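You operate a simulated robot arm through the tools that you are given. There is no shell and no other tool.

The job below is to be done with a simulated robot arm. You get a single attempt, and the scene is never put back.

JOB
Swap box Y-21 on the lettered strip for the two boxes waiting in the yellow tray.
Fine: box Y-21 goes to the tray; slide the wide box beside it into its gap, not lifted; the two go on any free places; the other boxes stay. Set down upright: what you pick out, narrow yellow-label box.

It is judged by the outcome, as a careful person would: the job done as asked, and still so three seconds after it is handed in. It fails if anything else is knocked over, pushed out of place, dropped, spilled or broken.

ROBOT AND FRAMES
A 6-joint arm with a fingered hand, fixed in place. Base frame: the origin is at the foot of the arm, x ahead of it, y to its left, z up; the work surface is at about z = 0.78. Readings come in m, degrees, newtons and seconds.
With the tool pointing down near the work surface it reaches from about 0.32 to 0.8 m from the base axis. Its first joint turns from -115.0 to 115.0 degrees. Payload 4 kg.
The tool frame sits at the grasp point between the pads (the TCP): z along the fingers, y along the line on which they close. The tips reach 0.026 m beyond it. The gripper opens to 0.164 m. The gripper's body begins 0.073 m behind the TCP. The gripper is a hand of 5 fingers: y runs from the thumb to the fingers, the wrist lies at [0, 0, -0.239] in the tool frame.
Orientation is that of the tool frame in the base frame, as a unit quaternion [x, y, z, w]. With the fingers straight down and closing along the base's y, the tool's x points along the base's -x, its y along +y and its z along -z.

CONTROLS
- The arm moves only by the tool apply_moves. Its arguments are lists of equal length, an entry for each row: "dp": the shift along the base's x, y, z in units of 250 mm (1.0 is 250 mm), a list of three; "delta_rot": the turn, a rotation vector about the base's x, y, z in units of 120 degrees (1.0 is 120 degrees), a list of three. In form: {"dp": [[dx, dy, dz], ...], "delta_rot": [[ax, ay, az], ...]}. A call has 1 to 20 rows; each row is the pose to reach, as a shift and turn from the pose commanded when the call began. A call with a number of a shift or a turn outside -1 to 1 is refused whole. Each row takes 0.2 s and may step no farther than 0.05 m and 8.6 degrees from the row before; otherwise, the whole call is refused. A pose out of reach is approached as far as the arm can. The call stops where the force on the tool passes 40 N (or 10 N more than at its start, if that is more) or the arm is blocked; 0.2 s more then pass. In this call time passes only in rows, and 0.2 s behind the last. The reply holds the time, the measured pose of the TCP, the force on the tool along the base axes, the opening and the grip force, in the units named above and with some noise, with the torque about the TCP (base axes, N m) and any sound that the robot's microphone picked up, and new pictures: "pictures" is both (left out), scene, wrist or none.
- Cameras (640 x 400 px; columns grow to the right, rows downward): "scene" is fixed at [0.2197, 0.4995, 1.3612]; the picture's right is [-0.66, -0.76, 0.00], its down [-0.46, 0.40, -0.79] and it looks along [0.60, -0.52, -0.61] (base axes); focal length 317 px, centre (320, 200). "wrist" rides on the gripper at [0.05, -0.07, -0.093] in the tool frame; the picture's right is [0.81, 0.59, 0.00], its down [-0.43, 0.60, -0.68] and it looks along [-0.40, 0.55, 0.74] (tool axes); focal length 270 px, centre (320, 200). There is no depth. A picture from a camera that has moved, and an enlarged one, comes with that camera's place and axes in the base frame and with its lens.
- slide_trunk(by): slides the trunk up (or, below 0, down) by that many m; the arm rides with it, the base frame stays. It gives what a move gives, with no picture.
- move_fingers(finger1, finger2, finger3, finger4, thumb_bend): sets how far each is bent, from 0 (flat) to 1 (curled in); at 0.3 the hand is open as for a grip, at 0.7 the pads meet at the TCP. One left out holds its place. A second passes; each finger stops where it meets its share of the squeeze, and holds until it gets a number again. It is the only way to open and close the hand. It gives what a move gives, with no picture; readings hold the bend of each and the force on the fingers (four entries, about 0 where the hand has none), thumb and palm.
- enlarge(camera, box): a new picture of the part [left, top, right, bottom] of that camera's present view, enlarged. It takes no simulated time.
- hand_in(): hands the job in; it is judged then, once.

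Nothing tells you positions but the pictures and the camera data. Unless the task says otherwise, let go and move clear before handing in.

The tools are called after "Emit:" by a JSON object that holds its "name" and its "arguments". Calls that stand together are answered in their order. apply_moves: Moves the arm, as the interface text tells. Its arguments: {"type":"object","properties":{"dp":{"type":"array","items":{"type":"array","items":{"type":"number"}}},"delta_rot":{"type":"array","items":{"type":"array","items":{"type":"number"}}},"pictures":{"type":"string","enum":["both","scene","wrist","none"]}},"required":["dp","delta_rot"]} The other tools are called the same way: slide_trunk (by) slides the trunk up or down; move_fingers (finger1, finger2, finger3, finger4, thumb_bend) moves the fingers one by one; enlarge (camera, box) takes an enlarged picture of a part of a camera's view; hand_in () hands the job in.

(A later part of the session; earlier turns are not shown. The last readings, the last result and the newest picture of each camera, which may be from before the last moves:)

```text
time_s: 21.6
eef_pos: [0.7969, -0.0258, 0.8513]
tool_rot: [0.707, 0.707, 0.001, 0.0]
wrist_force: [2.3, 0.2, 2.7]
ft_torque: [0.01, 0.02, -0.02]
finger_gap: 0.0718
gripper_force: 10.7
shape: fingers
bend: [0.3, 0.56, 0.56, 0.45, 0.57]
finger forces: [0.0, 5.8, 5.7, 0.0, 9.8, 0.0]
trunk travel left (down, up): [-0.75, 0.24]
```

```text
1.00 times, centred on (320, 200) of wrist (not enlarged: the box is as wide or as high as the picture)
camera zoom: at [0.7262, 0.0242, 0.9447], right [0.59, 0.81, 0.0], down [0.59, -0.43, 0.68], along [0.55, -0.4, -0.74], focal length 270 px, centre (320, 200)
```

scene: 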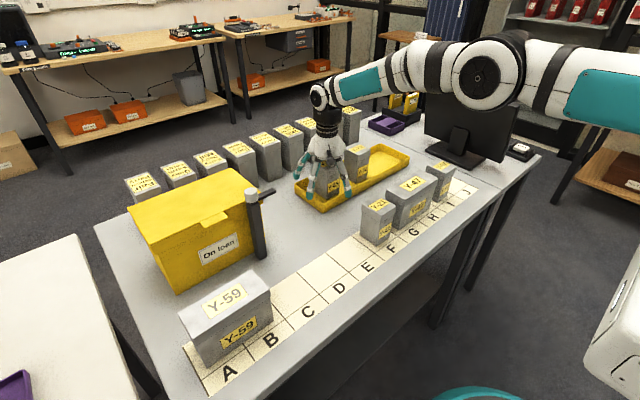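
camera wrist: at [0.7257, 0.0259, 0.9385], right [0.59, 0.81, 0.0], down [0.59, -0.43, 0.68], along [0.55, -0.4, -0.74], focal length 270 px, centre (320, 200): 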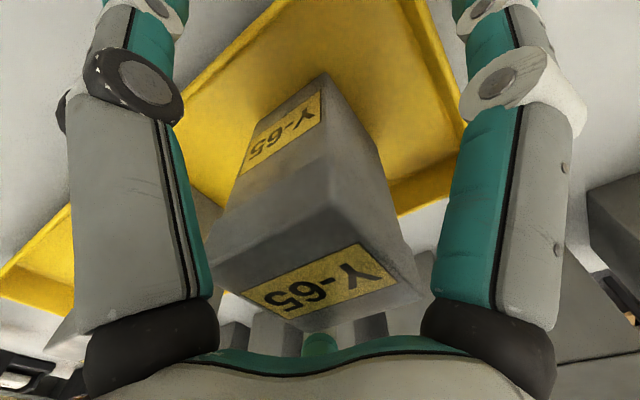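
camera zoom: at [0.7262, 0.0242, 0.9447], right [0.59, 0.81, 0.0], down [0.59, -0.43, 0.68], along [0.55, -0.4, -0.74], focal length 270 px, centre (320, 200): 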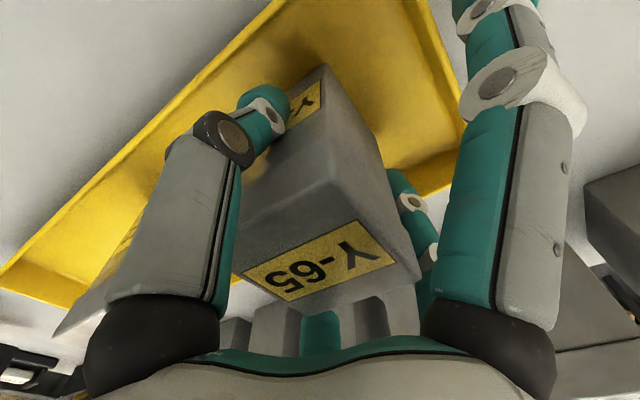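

It's a solid three-point grip on the body below the lid. I'll tighten slightly and test with a small lift.

Emit:
{"name": "move_fingers", "arguments": {"finger2": 0.66, "finger3": 0.66, "thumb_bend": 0.66}}

Emit:
{"name": "apply_moves", "arguments": {"dp": [[0, 0, 0.03], [0, 0, 0.06], [0, 0, 0.1], [0, 0, 0.1]], "delta_rot": [[0, 0, 0], [0, 0, 0], [0, 0, 0], [0, 0, 0]]}}

Emit:
{"name": "enlarge", "arguments": {"camera": "scene", "box": [290, 110, 380, 210]}}

```text
time_s: 22.6
eef_pos: [0.7955, -0.0257, 0.8508]
tool_rot: [0.707, 0.707, 0.0, 0.0]
wrist_force: [-1.4, 0.5, 1.8]
ft_torque: [-0.01, 0.15, -0.01]
finger_gap: 0.0718
gripper_force: 14.6
shape: fingers
bend: [0.3, 0.55, 0.56, 0.45, 0.58]
finger forces: [0.0, 6.7, 6.7, 0.0, 15.4, 0.0]
trunk travel left (down, up): [-0.75, 0.24]
```

```text
time_s: 23.6
eef_pos: [0.7954, -0.0252, 0.8735]
tool_rot: [0.707, 0.707, 0.0, 0.0]
wrist_force: [0.1, 0.6, -1.7]
ft_torque: [0.02, 0.0, -0.01]
finger_gap: 0.0717
gripper_force: 14.3
shape: fingers
bend: [0.3, 0.55, 0.56, 0.45, 0.58]
finger forces: [0.0, 7.1, 7.1, 0.0, 14.2, 0.0]
trunk travel left (down, up): [-0.75, 0.24]
camera wrist: at [0.7259, 0.0245, 0.969], right [0.59, 0.81, 0.0], down [0.6, -0.43, 0.68], along [0.55, -0.4, -0.74], focal length 270 px, centre (320, 200)
```

scene: 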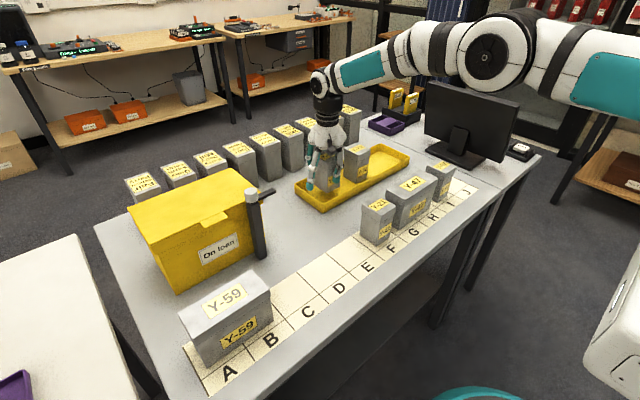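
wrist: 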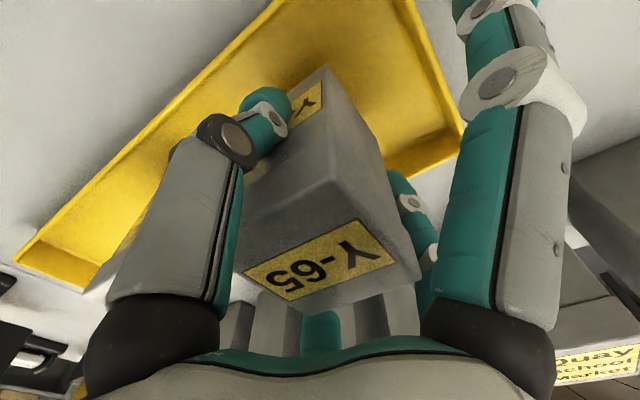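

```text
4.00 times, centred on (335, 160) of scene
camera zoom: at [0.2197, 0.4995, 1.3612], right [-0.66, -0.76, 0.0], down [-0.46, 0.4, -0.79], along [0.6, -0.52, -0.61], focal length 1267 px, centre (260, 360)
```

zoom: 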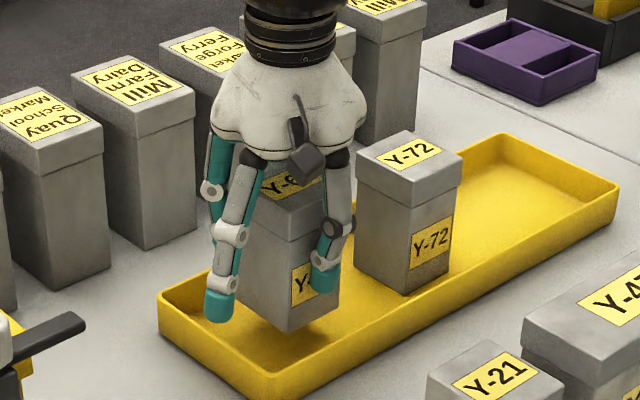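

Y-65 is held firmly, lid and all. I'll lift it to z≈1.0 and carry it over place D at about (0.5735, 0.183).

Emit:
{"name": "apply_moves", "arguments": {"dp": [[0, 0, 0.169], [0, 0, 0.338], [0, 0, 0.506], [-0.111, 0.104, 0.506], [-0.222, 0.209, 0.506], [-0.333, 0.313, 0.506], [-0.444, 0.417, 0.506], [-0.555, 0.521, 0.506], [-0.666, 0.626, 0.506], [-0.777, 0.73, 0.506], [-0.888, 0.834, 0.506], [-0.888, 0.834, 0.506]], "delta_rot": [[0, 0, 0], [0, 0, 0], [0, 0, 0], [0, 0, 0], [0, 0, 0], [0, 0, 0], [0, 0, 0], [0, 0, 0], [0, 0, 0], [0, 0, 0], [0, 0, 0], [0, 0, 0]]}}

Emit:
{"name": "enlarge", "arguments": {"camera": "scene", "box": [220, 100, 420, 320]}}

Emit:
{"name": "enlarge", "arguments": {"camera": "wrist", "box": [180, 0, 460, 180]}}

```text
time_s: 26.2
eef_pos: [0.5741, 0.1823, 0.9988]
tool_rot: [0.707, 0.707, 0.0, 0.0]
wrist_force: [0.4, -0.1, -1.9]
ft_torque: [0.01, -0.01, -0.01]
finger_gap: 0.0719
gripper_force: 14.0
shape: fingers
bend: [0.3, 0.55, 0.56, 0.45, 0.58]
finger forces: [0.0, 7.1, 6.8, 0.0, 13.9, 0.0]
trunk travel left (down, up): [-0.75, 0.24]
camera wrist: at [0.5039, 0.2331, 1.0931], right [0.59, 0.81, 0.0], down [0.6, -0.43, 0.68], along [0.55, -0.4, -0.74], focal length 270 px, centre (320, 200)
```

scene: 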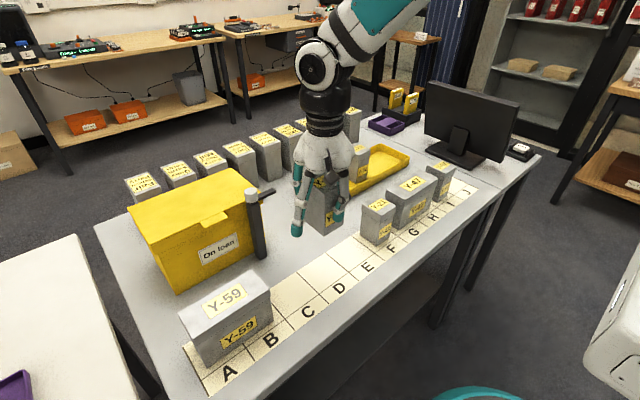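
wrist: 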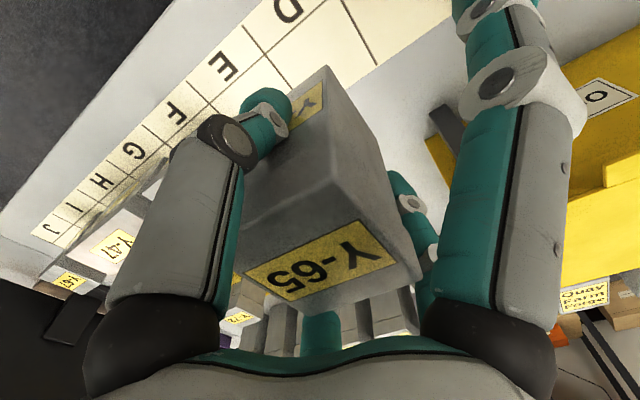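

```text
1.82 times, centred on (320, 210) of scene
camera zoom: at [0.2197, 0.4995, 1.3612], right [-0.66, -0.76, 0.0], down [-0.46, 0.4, -0.79], along [0.6, -0.52, -0.61], focal length 576 px, centre (320, 182)
```

zoom: 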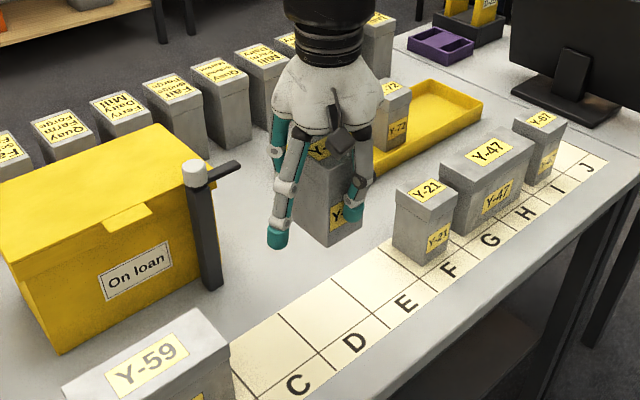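

```text
2.22 times, centred on (320, 90) of wrist
camera zoom: at [0.5039, 0.2331, 1.0931], right [0.59, 0.81, 0.0], down [0.6, -0.43, 0.68], along [0.55, -0.4, -0.74], focal length 601 px, centre (320, 444)
```

zoom: 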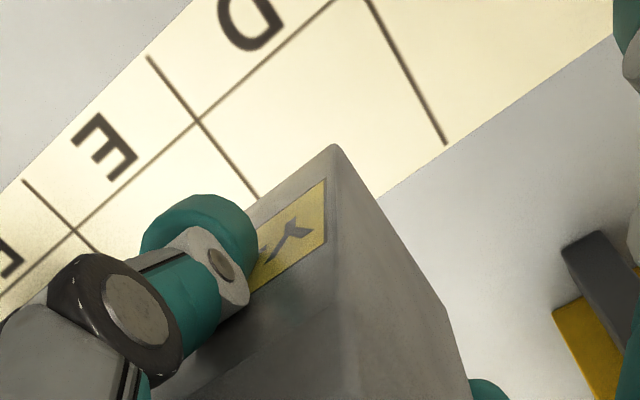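

The wrist view confirms D's centre at about (0.573, 0.1845), and the box hangs over it. I'll lower it to just above the surface.

Emit:
{"name": "apply_moves", "arguments": {"dp": [[-0.002, 0.006, -0.12], [-0.002, 0.006, -0.24], [-0.002, 0.006, -0.36], [-0.002, 0.006, -0.46], [-0.002, 0.006, -0.54], [-0.002, 0.006, -0.58], [-0.002, 0.006, -0.592], [-0.002, 0.006, -0.592]], "delta_rot": [[0, 0, 0], [0, 0, 0], [0, 0, 0], [0, 0, 0], [0, 0, 0], [0, 0, 0], [0, 0, 0], [0, 0, 0]]}}

Emit:
{"name": "enlarge", "arguments": {"camera": "scene", "box": [270, 150, 410, 310]}}

```text
time_s: 28.0
eef_pos: [0.5755, 0.1842, 0.8532]
tool_rot: [0.707, 0.707, 0.001, 0.0]
wrist_force: [-0.1, -0.6, -1.7]
ft_torque: [0.01, 0.02, 0.0]
finger_gap: 0.0715
gripper_force: 14.1
shape: fingers
bend: [0.3, 0.55, 0.56, 0.45, 0.58]
finger forces: [0.0, 7.0, 6.7, 0.1, 13.7, 0.0]
trunk travel left (down, up): [-0.75, 0.24]
camera wrist: at [0.5041, 0.2343, 0.9464], right [0.59, 0.81, 0.0], down [0.6, -0.43, 0.68], along [0.55, -0.4, -0.74], focal length 270 px, centre (320, 200)
```

scene: 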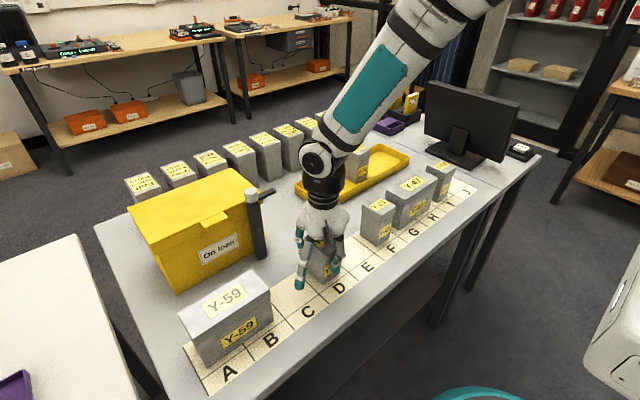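
wrist: 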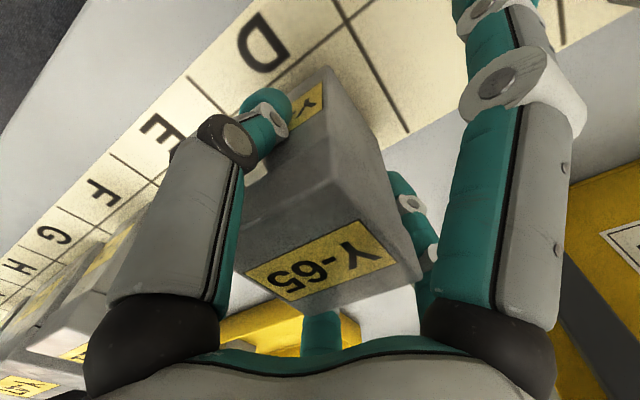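

```text
2.50 times, centred on (340, 230) of scene
camera zoom: at [0.2197, 0.4995, 1.3612], right [-0.66, -0.76, 0.0], down [-0.46, 0.4, -0.79], along [0.6, -0.52, -0.61], focal length 792 px, centre (270, 125)
```

zoom: 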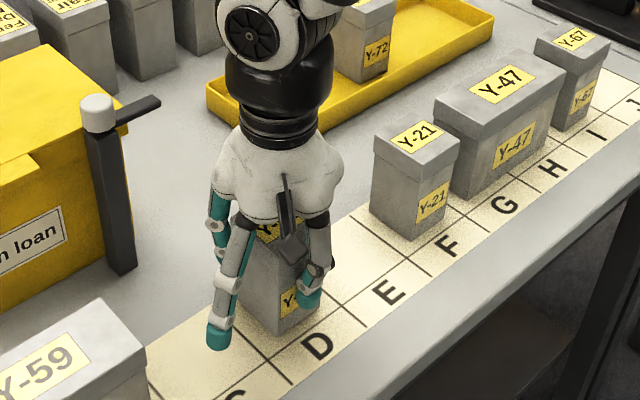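

Y-65 is just above D. I'll ease it down in millimetre steps, watching the force.

Emit:
{"name": "apply_moves", "arguments": {"dp": [[-0.004, 0, -0.008], [-0.004, 0, -0.016], [-0.004, 0, -0.02]], "delta_rot": [[0, 0, 0], [0, 0, 0], [0, 0, 0]], "pictures": "none"}}

```text
time_s: 28.8
eef_pos: [0.5723, 0.185, 0.847]
tool_rot: [0.707, 0.707, 0.0, 0.0]
wrist_force: [0.0, 0.5, -2.0]
ft_torque: [0.0, 0.02, -0.01]
finger_gap: 0.0719
gripper_force: 13.8
shape: fingers
bend: [0.3, 0.55, 0.56, 0.45, 0.58]
finger forces: [0.0, 6.9, 6.7, 0.0, 13.8, 0.0]
trunk travel left (down, up): [-0.75, 0.24]
```

Emit:
{"name": "apply_moves", "arguments": {"dp": [[0, 0, -0.006], [0, 0, -0.012], [0, 0, -0.012]], "delta_rot": [[0, 0, 0], [0, 0, 0], [0, 0, 0]], "pictures": "scene"}}

Emit:
{"name": "enlarge", "arguments": {"camera": "scene", "box": [290, 200, 370, 310]}}

```text
time_s: 29.6
eef_pos: [0.5734, 0.185, 0.8464]
tool_rot: [0.707, 0.707, 0.0, 0.001]
wrist_force: [-1.3, -0.1, 5.6]
ft_torque: [0.01, 0.12, 0.0]
finger_gap: 0.0717
gripper_force: 14.4
shape: fingers
bend: [0.3, 0.56, 0.56, 0.45, 0.58]
finger forces: [0.1, 6.5, 6.5, 0.0, 15.1, 0.1]
trunk travel left (down, up): [-0.75, 0.24]
```

scene: 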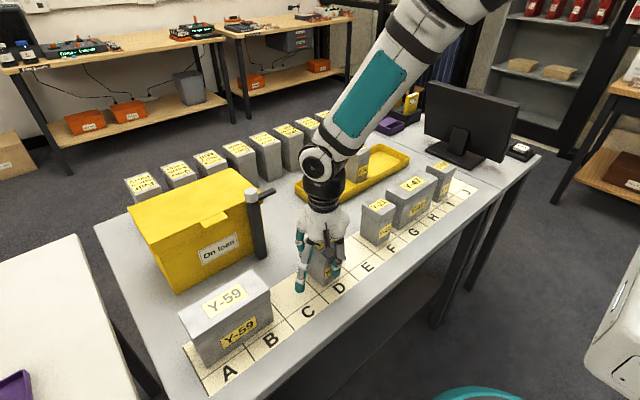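

```text
3.64 times, centred on (330, 255) of scene
camera zoom: at [0.2197, 0.4995, 1.3612], right [-0.66, -0.76, 0.0], down [-0.46, 0.4, -0.79], along [0.6, -0.52, -0.61], focal length 1152 px, centre (284, 0)
```

zoom: 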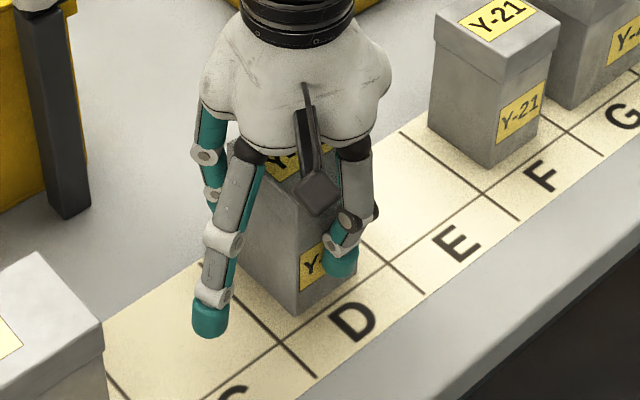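

It has landed and is standing on D. I'll release gently.

Emit:
{"name": "move_fingers", "arguments": {"finger2": 0.52, "finger3": 0.52, "thumb_bend": 0.53}}

Emit:
{"name": "move_fingers", "arguments": {"finger2": 0.35, "finger3": 0.35, "thumb_bend": 0.35}}

Emit:
{"name": "apply_moves", "arguments": {"dp": [[0, 0, 0.1], [0, 0, 0.22], [0, 0, 0.36], [0, 0, 0.5], [0, 0, 0.64], [0, 0, 0.64]], "delta_rot": [[0, 0, 0], [0, 0, 0], [0, 0, 0], [0, 0, 0], [0, 0, 0], [0, 0, 0]]}}

Emit:
{"name": "enlarge", "arguments": {"camera": "scene", "box": [270, 150, 410, 310]}}

```text
time_s: 30.6
eef_pos: [0.5727, 0.1845, 0.8452]
tool_rot: [0.707, 0.707, 0.0, 0.001]
wrist_force: [0.3, 0.4, -0.8]
ft_torque: [0.0, 0.02, -0.02]
finger_gap: 0.0727
gripper_force: 0.1
shape: fingers
bend: [0.3, 0.52, 0.52, 0.45, 0.53]
finger forces: [0.0, 0.0, 0.0, 0.0, 0.0, 0.1]
trunk travel left (down, up): [-0.75, 0.24]
```

```text
time_s: 31.6
eef_pos: [0.5717, 0.1861, 0.8457]
tool_rot: [0.708, 0.707, -0.001, 0.0]
wrist_force: [-0.2, 0.6, -0.6]
ft_torque: [0.04, 0.02, -0.03]
finger_gap: 0.0854
gripper_force: 0.1
shape: fingers
bend: [0.3, 0.35, 0.35, 0.45, 0.35]
finger forces: [0.0, 0.0, 0.0, 0.1, 0.1, 0.0]
trunk travel left (down, up): [-0.75, 0.24]
```

```text
time_s: 33.0
eef_pos: [0.5719, 0.1845, 1.0032]
tool_rot: [0.707, 0.707, 0.0, 0.0]
wrist_force: [-0.9, 0.7, 0.4]
ft_torque: [0.0, -0.03, -0.03]
finger_gap: 0.0854
gripper_force: 0.1
shape: fingers
bend: [0.3, 0.35, 0.35, 0.45, 0.35]
finger forces: [0.1, 0.0, 0.0, 0.0, 0.0, 0.0]
trunk travel left (down, up): [-0.75, 0.24]
camera wrist: at [0.5028, 0.234, 1.0988], right [0.59, 0.81, 0.0], down [0.6, -0.43, 0.68], along [0.55, -0.4, -0.74], focal length 270 px, centre (320, 200)
```

scene: 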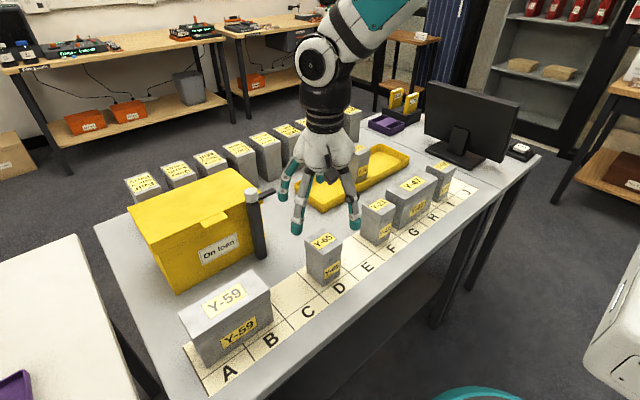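
wrist: 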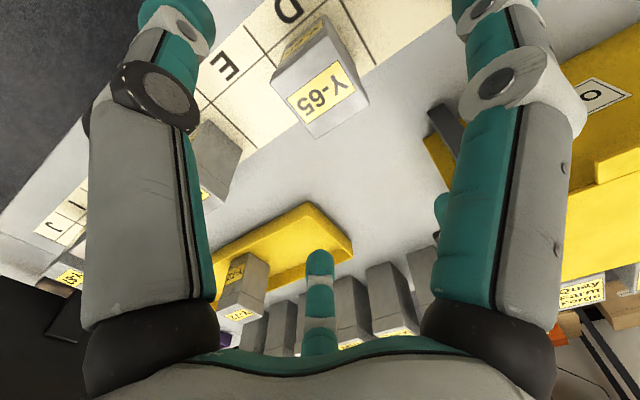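

```text
2.50 times, centred on (340, 230) of scene
camera zoom: at [0.2197, 0.4995, 1.3612], right [-0.66, -0.76, 0.0], down [-0.46, 0.4, -0.79], along [0.6, -0.52, -0.61], focal length 792 px, centre (270, 125)
```

zoom: 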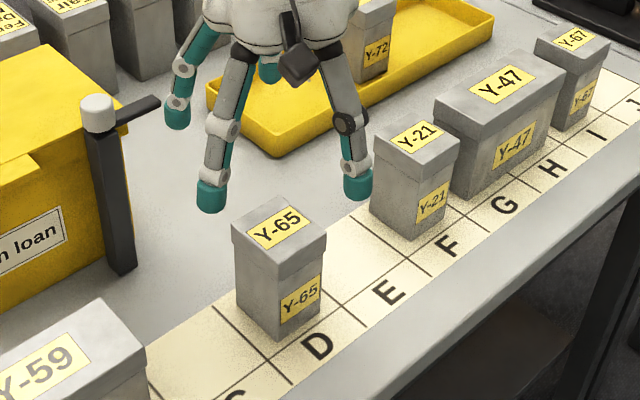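

Y-65 stands neatly on D. Next is Y-21: I'll move over F at about (0.5735, 0.004) and take a fix.

Emit:
{"name": "apply_moves", "arguments": {"dp": [[0.001, -0.144, 0], [0.002, -0.288, 0], [0.004, -0.433, 0], [0.005, -0.577, 0], [0.006, -0.722, 0], [0.006, -0.722, -0.12], [0.006, -0.722, -0.12]], "delta_rot": [[0, 0, 0], [0, 0, 0], [0, 0, 0], [0, 0, 0], [0, 0, 0], [0, 0, 0], [0, 0, 0]]}}

Emit:
{"name": "enlarge", "arguments": {"camera": "wrist", "box": [220, 20, 420, 200]}}

Emit:
{"name": "enlarge", "arguments": {"camera": "scene", "box": [310, 120, 450, 260]}}

```text
time_s: 34.6
eef_pos: [0.5737, 0.0011, 0.9738]
tool_rot: [0.707, 0.707, 0.0, -0.001]
wrist_force: [-0.4, 0.2, -0.1]
ft_torque: [-0.02, -0.03, -0.01]
finger_gap: 0.0854
gripper_force: 0.1
shape: fingers
bend: [0.3, 0.35, 0.35, 0.45, 0.35]
finger forces: [0.0, 0.0, 0.0, 0.1, 0.0, 0.1]
trunk travel left (down, up): [-0.75, 0.24]
camera wrist: at [0.5036, 0.0515, 1.0673], right [0.59, 0.81, 0.0], down [0.59, -0.43, 0.68], along [0.55, -0.4, -0.74], focal length 270 px, centre (320, 200)
```

scene: 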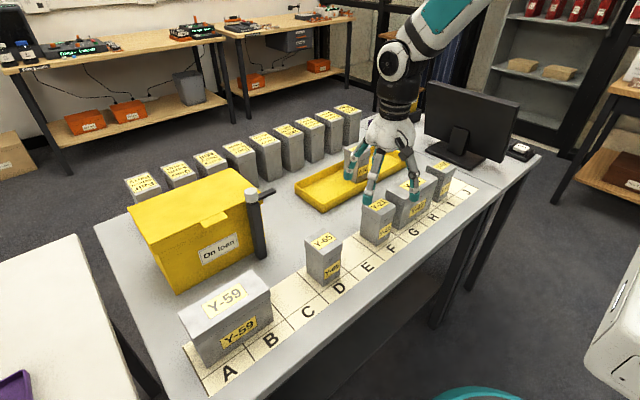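
wrist: 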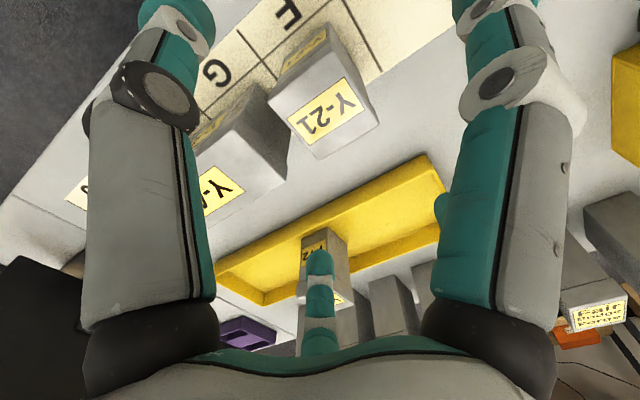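

```text
2.22 times, centred on (320, 110) of wrist
camera zoom: at [0.5036, 0.0515, 1.0673], right [0.59, 0.81, 0.0], down [0.59, -0.43, 0.68], along [0.55, -0.4, -0.74], focal length 601 px, centre (320, 400)
```

zoom: 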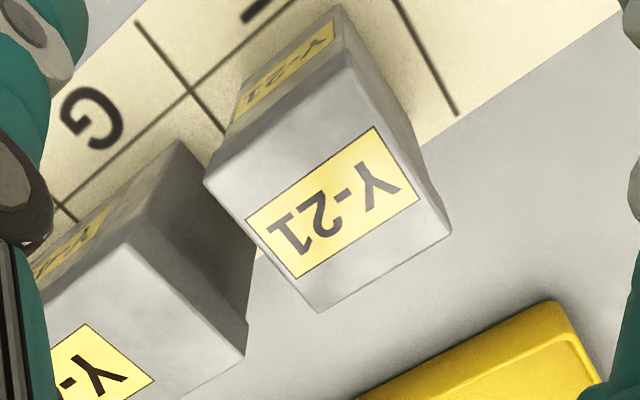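

```text
2.86 times, centred on (380, 190) of scene
camera zoom: at [0.2197, 0.4995, 1.3612], right [-0.66, -0.76, 0.0], down [-0.46, 0.4, -0.79], along [0.6, -0.52, -0.61], focal length 905 px, centre (149, 229)
```

zoom: 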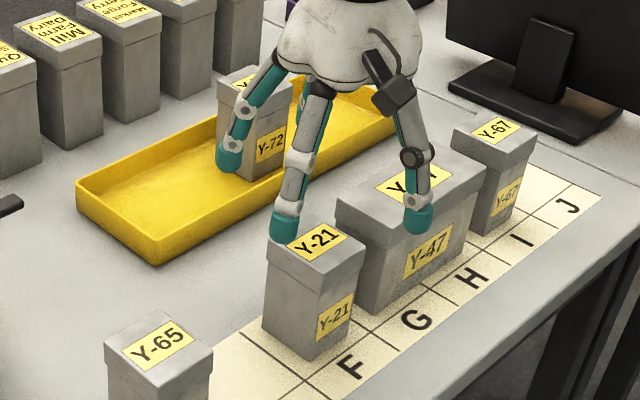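

Y-21's lid centre is at about (0.574, 0.005). I'll centre on it and go down; the only visible finger on the free side is finger 1, and none is in the gap to Y-47.

Emit:
{"name": "apply_moves", "arguments": {"dp": [[0.002, 0.014, -0.1], [0.002, 0.014, -0.2], [0.002, 0.014, -0.3], [0.002, 0.014, -0.4], [0.002, 0.014, -0.5], [0.002, 0.014, -0.5]], "delta_rot": [[0, 0, 0], [0, 0, 0], [0, 0, 0], [0, 0, 0], [0, 0, 0], [0, 0, 0]]}}

Emit:
{"name": "move_fingers", "arguments": {"finger2": 0.5, "finger3": 0.5, "thumb_bend": 0.52}}

Emit:
{"name": "enlarge", "arguments": {"camera": "scene", "box": [330, 140, 450, 260]}}

Emit:
{"name": "enlarge", "arguments": {"camera": "wrist", "box": [0, 0, 640, 400]}}

```text
time_s: 36.0
eef_pos: [0.5755, 0.0051, 0.852]
tool_rot: [0.707, 0.707, 0.0, 0.0]
wrist_force: [0.2, 1.6, -0.9]
ft_torque: [-0.04, 0.0, -0.05]
finger_gap: 0.0857
gripper_force: 1.0
shape: fingers
bend: [0.3, 0.35, 0.35, 0.45, 0.35]
finger forces: [0.1, 0.0, 0.0, 1.3, 0.0, 0.0]
trunk travel left (down, up): [-0.75, 0.24]
camera wrist: at [0.5046, 0.0566, 0.9467], right [0.59, 0.81, 0.0], down [0.6, -0.43, 0.68], along [0.55, -0.4, -0.74], focal length 270 px, centre (320, 200)
```

scene: 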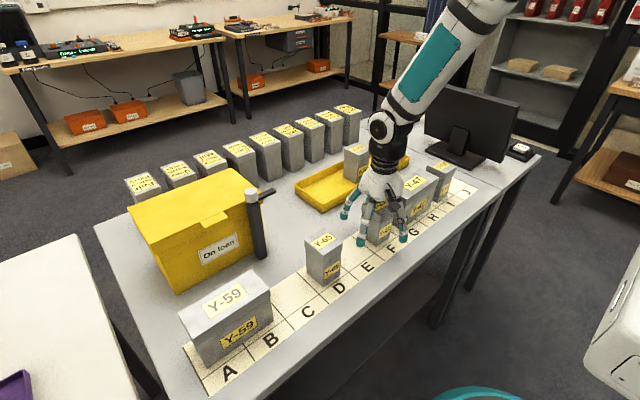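
wrist: 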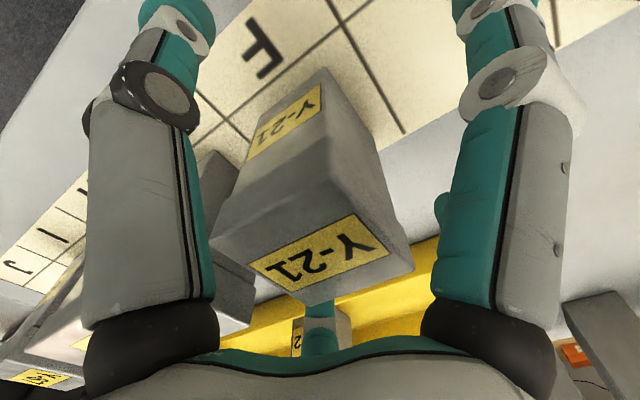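

```text
time_s: 37.0
eef_pos: [0.5753, 0.0059, 0.8531]
tool_rot: [0.707, 0.707, 0.001, 0.001]
wrist_force: [0.9, 1.4, 0.1]
ft_torque: [0.04, -0.01, -0.01]
finger_gap: 0.0726
gripper_force: 0.3
shape: fingers
bend: [0.3, 0.5, 0.5, 0.45, 0.52]
finger forces: [0.0, 0.0, 0.1, 1.0, 0.1, 0.1]
trunk travel left (down, up): [-0.75, 0.24]
```

```text
3.33 times, centred on (390, 200) of scene
camera zoom: at [0.2197, 0.4995, 1.3612], right [-0.66, -0.76, 0.0], down [-0.46, 0.4, -0.79], along [0.6, -0.52, -0.61], focal length 1056 px, centre (87, 200)
```

zoom: 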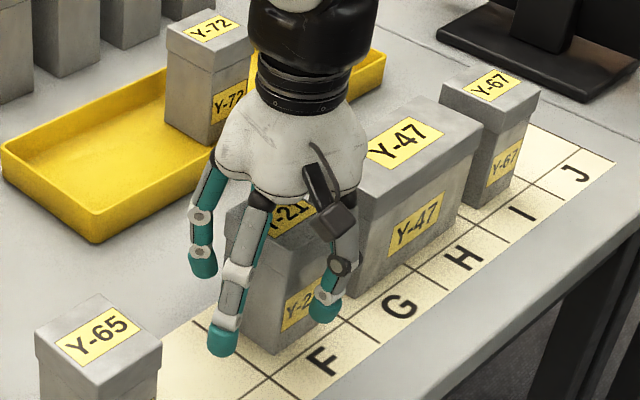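

```text
1.00 times, centred on (320, 200) of wrist (not enlarged: the box is as wide or as high as the picture)
camera zoom: at [0.5047, 0.0566, 0.947], right [0.59, 0.81, 0.0], down [0.6, -0.43, 0.68], along [0.55, -0.4, -0.74], focal length 270 px, centre (320, 200)
```

zoom: 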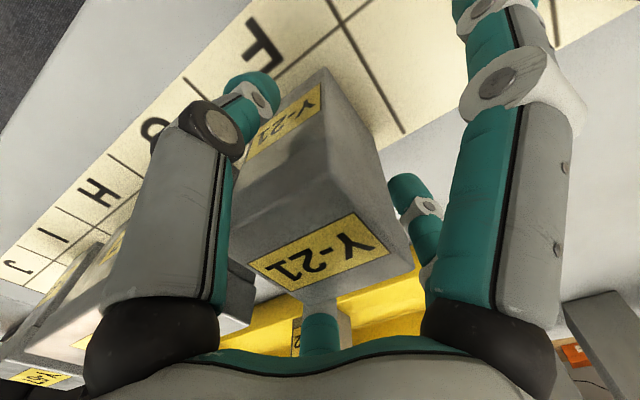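

Finger 4 reads about 1 N, so it exists after all and is lightly touching Y-47's edge in the gap. I'll bend it in a little to relieve that.

Emit:
{"name": "move_fingers", "arguments": {"finger4": 0.49}}

Emit:
{"name": "enlarge", "arguments": {"camera": "scene", "box": [330, 140, 450, 260]}}

```text
time_s: 38.0
eef_pos: [0.5762, 0.0058, 0.8531]
tool_rot: [0.707, 0.707, 0.0, 0.001]
wrist_force: [0.8, -0.2, -1.0]
ft_torque: [0.0, -0.01, 0.02]
finger_gap: 0.0731
gripper_force: 0.0
shape: fingers
bend: [0.3, 0.5, 0.5, 0.49, 0.52]
finger forces: [0.0, 0.0, 0.0, 0.1, 0.0, 0.0]
trunk travel left (down, up): [-0.75, 0.24]
```

```text
3.33 times, centred on (390, 200) of scene
camera zoom: at [0.2197, 0.4995, 1.3612], right [-0.66, -0.76, 0.0], down [-0.46, 0.4, -0.79], along [0.6, -0.52, -0.61], focal length 1056 px, centre (87, 200)
```

zoom: 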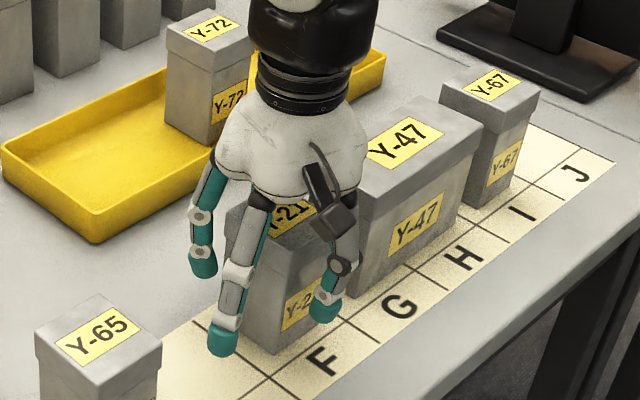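

Contact is gone. I'll go 4 mm lower and close the grip.

Emit:
{"name": "apply_moves", "arguments": {"dp": [[0, -0.003, -0.016], [0, -0.003, -0.016]], "delta_rot": [[0, 0, 0], [0, 0, 0]], "pictures": "none"}}

Emit:
{"name": "move_fingers", "arguments": {"finger2": 0.56, "finger3": 0.56, "thumb_bend": 0.57}}

Emit:
{"name": "move_fingers", "arguments": {"finger2": 0.66, "finger3": 0.66, "thumb_bend": 0.66}}

Emit:
{"name": "enlarge", "arguments": {"camera": "wrist", "box": [0, 0, 640, 400]}}

```text
time_s: 38.6
eef_pos: [0.5751, 0.0055, 0.8487]
tool_rot: [0.707, 0.707, 0.0, 0.0]
wrist_force: [-1.0, -0.3, -0.2]
ft_torque: [-0.01, -0.01, 0.01]
finger_gap: 0.0732
gripper_force: 0.1
shape: fingers
bend: [0.3, 0.5, 0.5, 0.49, 0.52]
finger forces: [0.0, 0.1, 0.0, 0.1, 0.0, 0.0]
trunk travel left (down, up): [-0.75, 0.24]
```

```text
time_s: 39.6
eef_pos: [0.5747, 0.0059, 0.8494]
tool_rot: [0.707, 0.707, 0.0, 0.0]
wrist_force: [0.8, -0.4, -0.6]
ft_torque: [0.02, 0.02, -0.01]
finger_gap: 0.0719
gripper_force: 2.4
shape: fingers
bend: [0.3, 0.54, 0.54, 0.49, 0.55]
finger forces: [0.0, 1.7, 1.6, 0.0, 2.4, 0.0]
trunk travel left (down, up): [-0.75, 0.24]
```

```text
time_s: 40.6
eef_pos: [0.5748, 0.0057, 0.8483]
tool_rot: [0.707, 0.707, 0.001, 0.0]
wrist_force: [-2.7, 0.4, 2.3]
ft_torque: [-0.04, 0.18, 0.0]
finger_gap: 0.0718
gripper_force: 14.0
shape: fingers
bend: [0.3, 0.55, 0.55, 0.49, 0.58]
finger forces: [0.0, 6.6, 6.6, 0.0, 15.2, 0.0]
trunk travel left (down, up): [-0.75, 0.24]
```

```text
1.00 times, centred on (320, 200) of wrist (not enlarged: the box is as wide or as high as the picture)
camera zoom: at [0.5038, 0.0556, 0.9424], right [0.59, 0.81, 0.0], down [0.6, -0.43, 0.68], along [0.55, -0.4, -0.74], focal length 270 px, centre (320, 200)
```

zoom: 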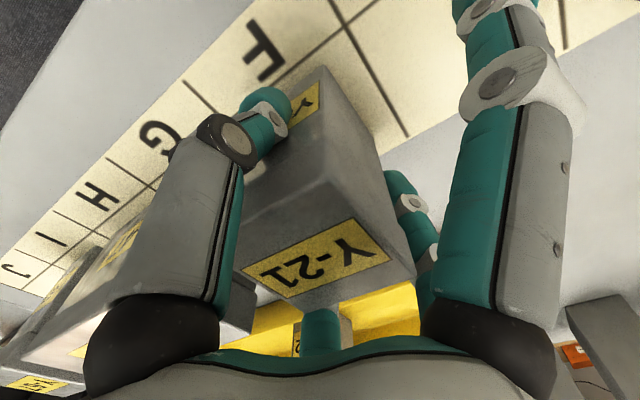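

Grip is good. I'll lift Y-21 straight up and carry it over the spot in the tray that Y-65 left.

Emit:
{"name": "apply_moves", "arguments": {"dp": [[0, 0, 0.05], [0, 0, 0.15], [0, 0, 0.3], [0, 0, 0.45], [0, 0, 0.6], [0.112, -0.015, 0.6], [0.223, -0.031, 0.6], [0.335, -0.046, 0.6], [0.447, -0.062, 0.6], [0.558, -0.077, 0.6], [0.67, -0.092, 0.6], [0.781, -0.108, 0.6], [0.893, -0.123, 0.6], [0.893, -0.123, 0.6]], "delta_rot": [[0, 0, 0], [0, 0, 0], [0, 0, 0], [0, 0, 0], [0, 0, 0], [0, 0, 0], [0, 0, 0], [0, 0, 0], [0, 0, 0], [0, 0, 0], [0, 0, 0], [0, 0, 0], [0, 0, 0], [0, 0, 0]]}}

Emit:
{"name": "enlarge", "arguments": {"camera": "scene", "box": [270, 80, 470, 260]}}

```text
time_s: 43.6
eef_pos: [0.7988, -0.0238, 0.9942]
tool_rot: [0.707, 0.707, -0.001, 0.0]
wrist_force: [0.1, 0.0, -1.1]
ft_torque: [-0.02, 0.0, 0.01]
finger_gap: 0.0716
gripper_force: 14.4
shape: fingers
bend: [0.3, 0.55, 0.55, 0.49, 0.58]
finger forces: [0.0, 6.8, 6.9, 0.0, 13.8, 0.0]
trunk travel left (down, up): [-0.75, 0.24]
camera wrist: at [0.7294, 0.0254, 1.0886], right [0.59, 0.81, 0.0], down [0.6, -0.43, 0.68], along [0.55, -0.4, -0.74], focal length 270 px, centre (320, 200)
```

scene: 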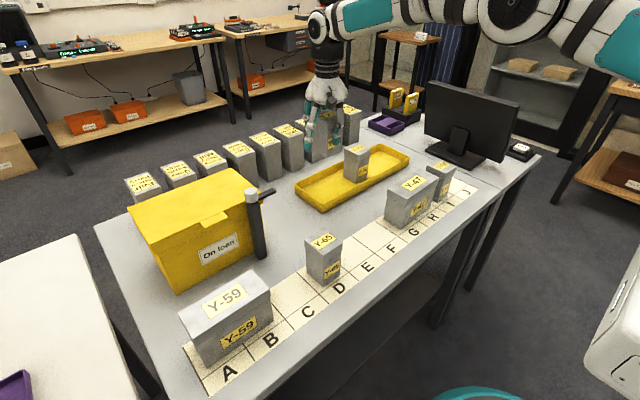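
wrist: 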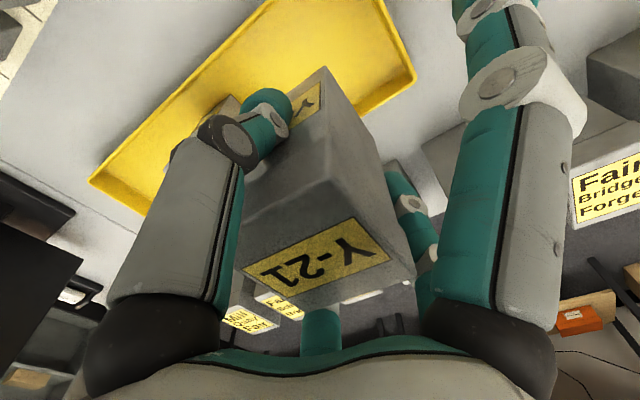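

```text
2.22 times, centred on (370, 170) of scene
camera zoom: at [0.2197, 0.4995, 1.3612], right [-0.66, -0.76, 0.0], down [-0.46, 0.4, -0.79], along [0.6, -0.52, -0.61], focal length 704 px, centre (209, 267)
```

zoom: 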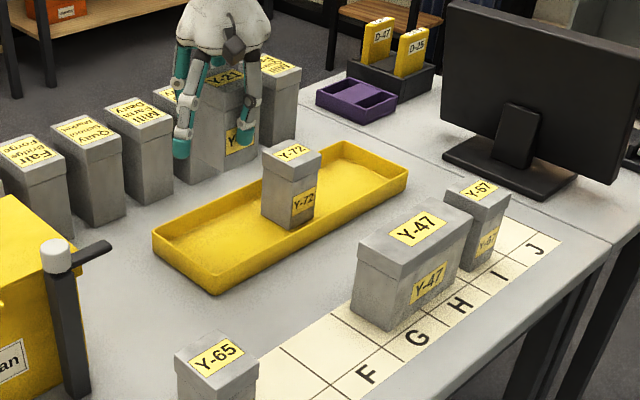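

Y-21 is above its spot and everything else is undisturbed. I'll lower it into the tray.

Emit:
{"name": "apply_moves", "arguments": {"dp": [[0, 0, -0.12], [0, 0, -0.24], [0, 0, -0.36], [0, 0, -0.46], [0, 0, -0.52], [0, 0, -0.545], [0, 0, -0.545]], "delta_rot": [[0, 0, 0], [0, 0, 0], [0, 0, 0], [0, 0, 0], [0, 0, 0], [0, 0, 0], [0, 0, 0]], "pictures": "none"}}

Emit:
{"name": "apply_moves", "arguments": {"dp": [[0, 0, -0.008], [0, 0, -0.016], [0, 0, -0.016]], "delta_rot": [[0, 0, 0], [0, 0, 0], [0, 0, 0]], "pictures": "scene"}}

Emit:
{"name": "enlarge", "arguments": {"camera": "scene", "box": [285, 110, 395, 220]}}

```text
time_s: 45.2
eef_pos: [0.7985, -0.0252, 0.8604]
tool_rot: [0.707, 0.707, 0.001, 0.0]
wrist_force: [-0.6, -0.2, -2.7]
ft_torque: [-0.01, -0.01, 0.02]
finger_gap: 0.0719
gripper_force: 14.1
shape: fingers
bend: [0.3, 0.55, 0.55, 0.49, 0.58]
finger forces: [0.1, 6.8, 6.9, 0.0, 13.6, 0.0]
trunk travel left (down, up): [-0.75, 0.24]
```

```text
time_s: 46.0
eef_pos: [0.7983, -0.0246, 0.8555]
tool_rot: [0.707, 0.707, 0.0, 0.001]
wrist_force: [-0.7, -0.5, -2.3]
ft_torque: [0.0, 0.03, 0.02]
finger_gap: 0.0717
gripper_force: 13.2
shape: fingers
bend: [0.3, 0.55, 0.55, 0.49, 0.58]
finger forces: [0.1, 6.8, 6.8, 0.0, 13.6, 0.0]
trunk travel left (down, up): [-0.75, 0.24]
```

scene: 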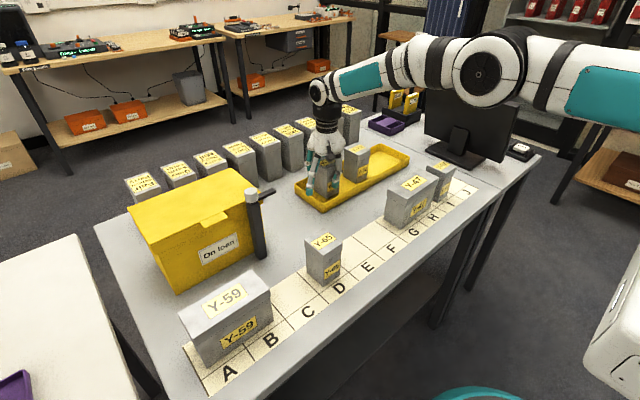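

```text
3.64 times, centred on (340, 165) of scene
camera zoom: at [0.2197, 0.4995, 1.3612], right [-0.66, -0.76, 0.0], down [-0.46, 0.4, -0.79], along [0.6, -0.52, -0.61], focal length 1152 px, centre (247, 327)
```

zoom: 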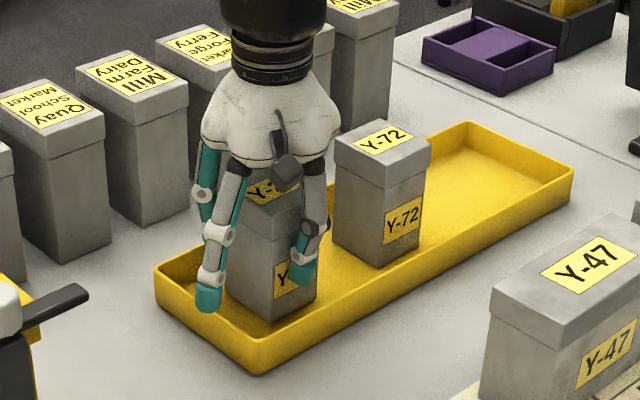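

Emit:
{"name": "apply_moves", "arguments": {"dp": [[0, 0, -0.005], [0, 0, -0.01], [0, 0, -0.01]], "delta_rot": [[0, 0, 0], [0, 0, 0], [0, 0, 0]], "pictures": "none"}}

```text
time_s: 46.8
eef_pos: [0.7978, -0.025, 0.8532]
tool_rot: [0.707, 0.707, 0.0, 0.0]
wrist_force: [-0.3, 0.1, -2.2]
ft_torque: [-0.01, 0.0, 0.01]
finger_gap: 0.0716
gripper_force: 14.0
shape: fingers
bend: [0.3, 0.55, 0.55, 0.49, 0.58]
finger forces: [0.0, 6.7, 6.9, 0.0, 13.6, 0.0]
trunk travel left (down, up): [-0.75, 0.24]
```

Y-21 is still hanging just above the tray floor, so I'll take another small step down.

Emit:
{"name": "apply_moves", "arguments": {"dp": [[0, 0, -0.005], [0, 0, -0.01], [0, 0, -0.01]], "delta_rot": [[0, 0, 0], [0, 0, 0], [0, 0, 0]], "pictures": "none"}}

```text
time_s: 47.6
eef_pos: [0.7971, -0.0244, 0.8524]
tool_rot: [0.707, 0.707, 0.001, 0.001]
wrist_force: [1.1, -0.7, 7.7]
ft_torque: [-0.03, 0.03, 0.0]
finger_gap: 0.0715
gripper_force: 14.6
shape: fingers
bend: [0.3, 0.55, 0.55, 0.49, 0.58]
finger forces: [0.0, 7.4, 7.7, 0.0, 14.1, 0.0]
trunk travel left (down, up): [-0.75, 0.24]
```

It has landed on the tray floor. I'll release with a small thumb opening so it misses the rim, then rise.

Emit:
{"name": "move_fingers", "arguments": {"finger2": 0.52, "finger3": 0.52, "thumb_bend": 0.53}}

Emit:
{"name": "move_fingers", "arguments": {"finger2": 0.46, "finger3": 0.46, "thumb_bend": 0.49}}

Emit:
{"name": "apply_moves", "arguments": {"dp": [[0, 0, 0.06], [0, 0, 0.14], [0, 0, 0.28], [0, 0, 0.42], [0, 0, 0.56], [0, 0, 0.56]], "delta_rot": [[0, 0, 0], [0, 0, 0], [0, 0, 0], [0, 0, 0], [0, 0, 0], [0, 0, 0]]}}

Emit:
{"name": "enlarge", "arguments": {"camera": "scene", "box": [285, 110, 395, 220]}}

Emit:
{"name": "enlarge", "arguments": {"camera": "scene", "box": [350, 150, 490, 280]}}

```text
time_s: 48.6
eef_pos: [0.7969, -0.0249, 0.8511]
tool_rot: [0.707, 0.707, 0.0, 0.0]
wrist_force: [-1.2, -0.1, 0.4]
ft_torque: [-0.01, 0.01, 0.0]
finger_gap: 0.0726
gripper_force: 0.0
shape: fingers
bend: [0.3, 0.52, 0.52, 0.49, 0.53]
finger forces: [0.1, 0.0, 0.0, 0.0, 0.0, 0.0]
trunk travel left (down, up): [-0.75, 0.24]
```

```text
time_s: 49.6
eef_pos: [0.7971, -0.0247, 0.8504]
tool_rot: [0.707, 0.707, 0.0, 0.0]
wrist_force: [-0.5, -0.1, -0.2]
ft_torque: [0.03, 0.01, 0.02]
finger_gap: 0.0742
gripper_force: 0.1
shape: fingers
bend: [0.3, 0.46, 0.46, 0.49, 0.49]
finger forces: [0.0, 0.0, 0.0, 0.0, 0.0, 0.1]
trunk travel left (down, up): [-0.75, 0.24]
```

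```text
time_s: 51.0
eef_pos: [0.7977, -0.0235, 0.9913]
tool_rot: [0.707, 0.707, 0.0, 0.001]
wrist_force: [-0.5, -0.9, -0.1]
ft_torque: [0.02, -0.04, 0.01]
finger_gap: 0.0744
gripper_force: 0.0
shape: fingers
bend: [0.3, 0.46, 0.46, 0.49, 0.49]
finger forces: [0.0, 0.0, 0.0, 0.1, 0.1, 0.0]
trunk travel left (down, up): [-0.75, 0.24]
camera wrist: at [0.7274, 0.0267, 1.0855], right [0.59, 0.81, 0.0], down [0.6, -0.43, 0.68], along [0.55, -0.4, -0.74], focal length 270 px, centre (320, 200)
```

scene: 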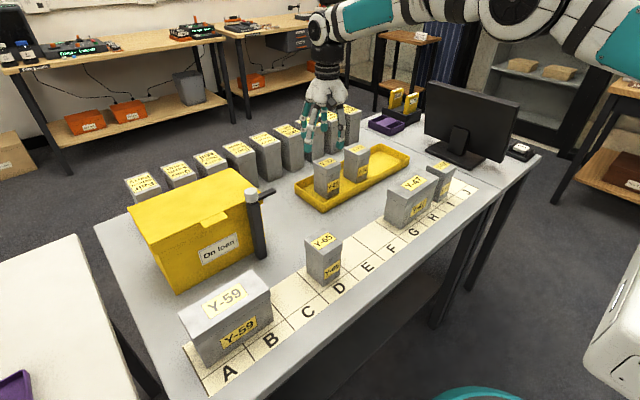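
wrist: 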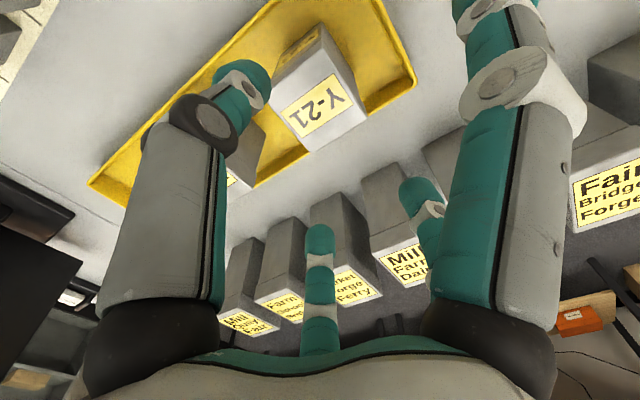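

```text
3.64 times, centred on (340, 165) of scene
camera zoom: at [0.2197, 0.4995, 1.3612], right [-0.66, -0.76, 0.0], down [-0.46, 0.4, -0.79], along [0.6, -0.52, -0.61], focal length 1152 px, centre (247, 327)
```

zoom: 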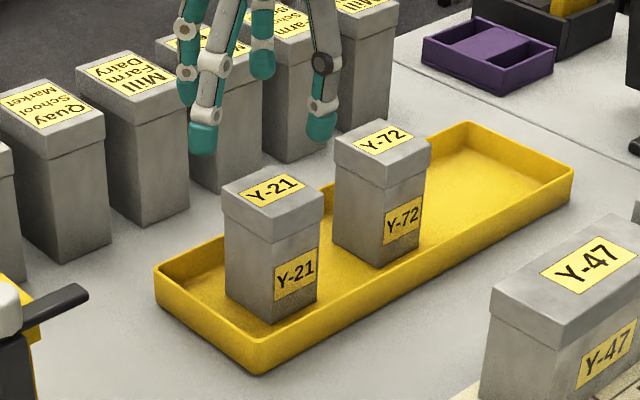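

```text
3.08 times, centred on (420, 215) of scene
camera zoom: at [0.2197, 0.4995, 1.3612], right [-0.66, -0.76, 0.0], down [-0.46, 0.4, -0.79], along [0.6, -0.52, -0.61], focal length 975 px, centre (12, 154)
```

zoom: 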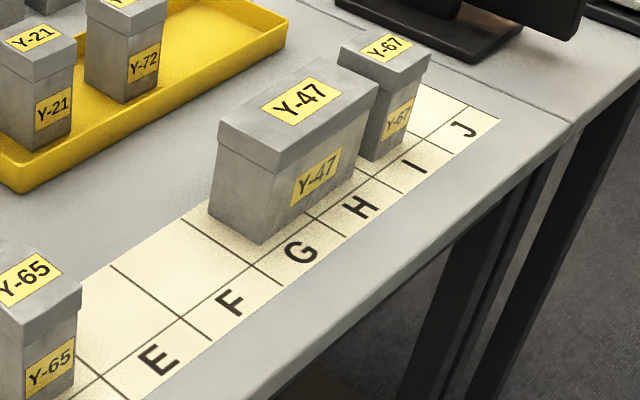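

Y-21 is upright in the tray and nothing else moved. The hand is already oriented for tray picks, so I'll fetch Y-72 next for place E. First I'll move over it, about (0.795, -0.152), for a fix.

Emit:
{"name": "apply_moves", "arguments": {"dp": [[-0.003, -0.13, 0], [-0.006, -0.26, 0], [-0.01, -0.39, 0], [-0.01, -0.514, 0], [-0.01, -0.514, -0.06], [-0.01, -0.514, -0.06]], "delta_rot": [[0, 0, 0], [0, 0, 0], [0, 0, 0], [0, 0, 0], [0, 0, 0], [0, 0, 0]]}}

Emit:
{"name": "move_fingers", "arguments": {"finger1": 0.52}}

Emit:
{"name": "enlarge", "arguments": {"camera": "wrist", "box": [220, 0, 420, 180]}}

Emit:
{"name": "enlarge", "arguments": {"camera": "scene", "box": [285, 80, 415, 220]}}

```text
time_s: 52.4
eef_pos: [0.7953, -0.1537, 0.9776]
tool_rot: [0.707, 0.708, 0.0, 0.0]
wrist_force: [0.5, 0.3, -0.5]
ft_torque: [0.02, -0.01, 0.0]
finger_gap: 0.074
gripper_force: 0.0
shape: fingers
bend: [0.3, 0.46, 0.46, 0.49, 0.49]
finger forces: [0.1, 0.1, 0.1, 0.0, 0.0, 0.0]
trunk travel left (down, up): [-0.75, 0.24]
camera wrist: at [0.7251, -0.1026, 1.0713], right [0.59, 0.81, 0.0], down [0.6, -0.43, 0.68], along [0.55, -0.4, -0.74], focal length 270 px, centre (320, 200)
```

scene: 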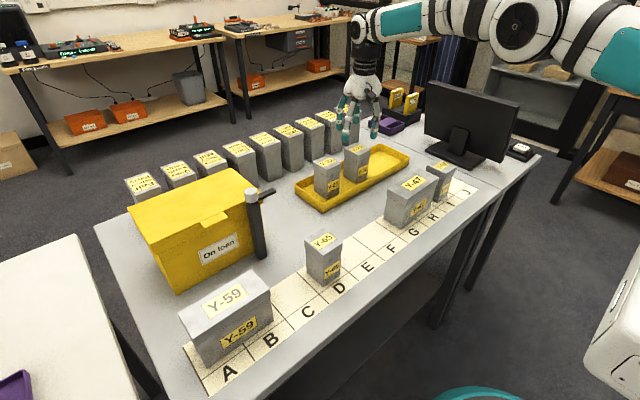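
wrist: 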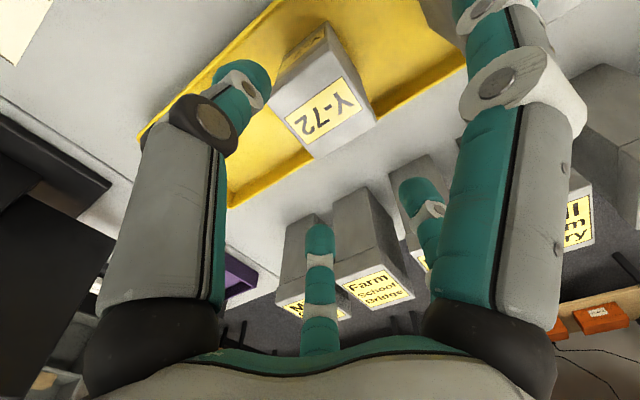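

```text
time_s: 53.4
eef_pos: [0.7945, -0.1532, 0.9772]
tool_rot: [0.708, 0.706, 0.001, 0.0]
wrist_force: [-0.5, -0.7, 0.5]
ft_torque: [0.01, 0.02, 0.01]
finger_gap: 0.0412
gripper_force: 0.1
shape: fingers
bend: [0.52, 0.46, 0.46, 0.49, 0.49]
finger forces: [0.0, 0.0, 0.0, 0.0, 0.0, 0.0]
trunk travel left (down, up): [-0.75, 0.24]
```

```text
2.22 times, centred on (320, 90) of wrist
camera zoom: at [0.7252, -0.1023, 1.0713], right [0.59, 0.81, 0.0], down [0.6, -0.43, 0.68], along [0.55, -0.4, -0.74], focal length 601 px, centre (320, 444)
```

zoom: 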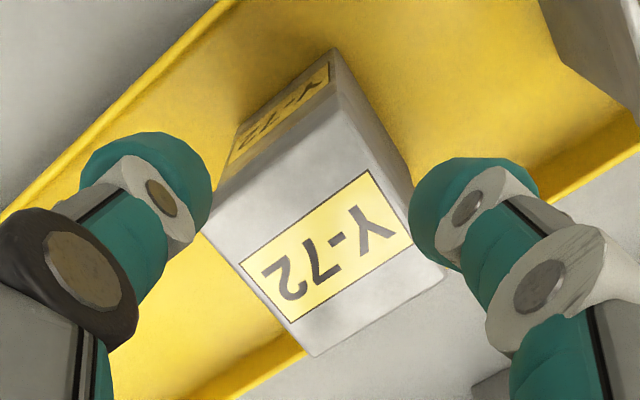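

```text
2.86 times, centred on (350, 150) of scene
camera zoom: at [0.2197, 0.4995, 1.3612], right [-0.66, -0.76, 0.0], down [-0.46, 0.4, -0.79], along [0.6, -0.52, -0.61], focal length 905 px, centre (234, 343)
```

zoom: 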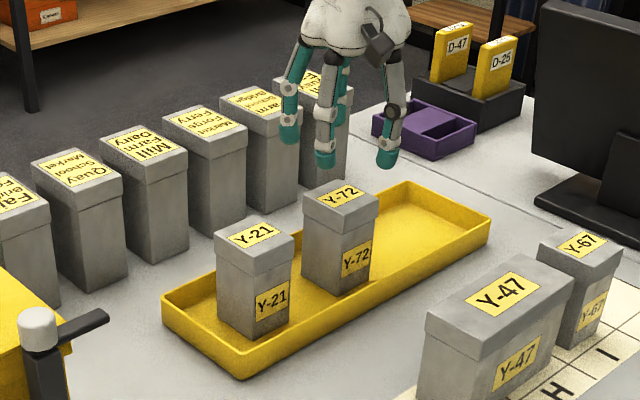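

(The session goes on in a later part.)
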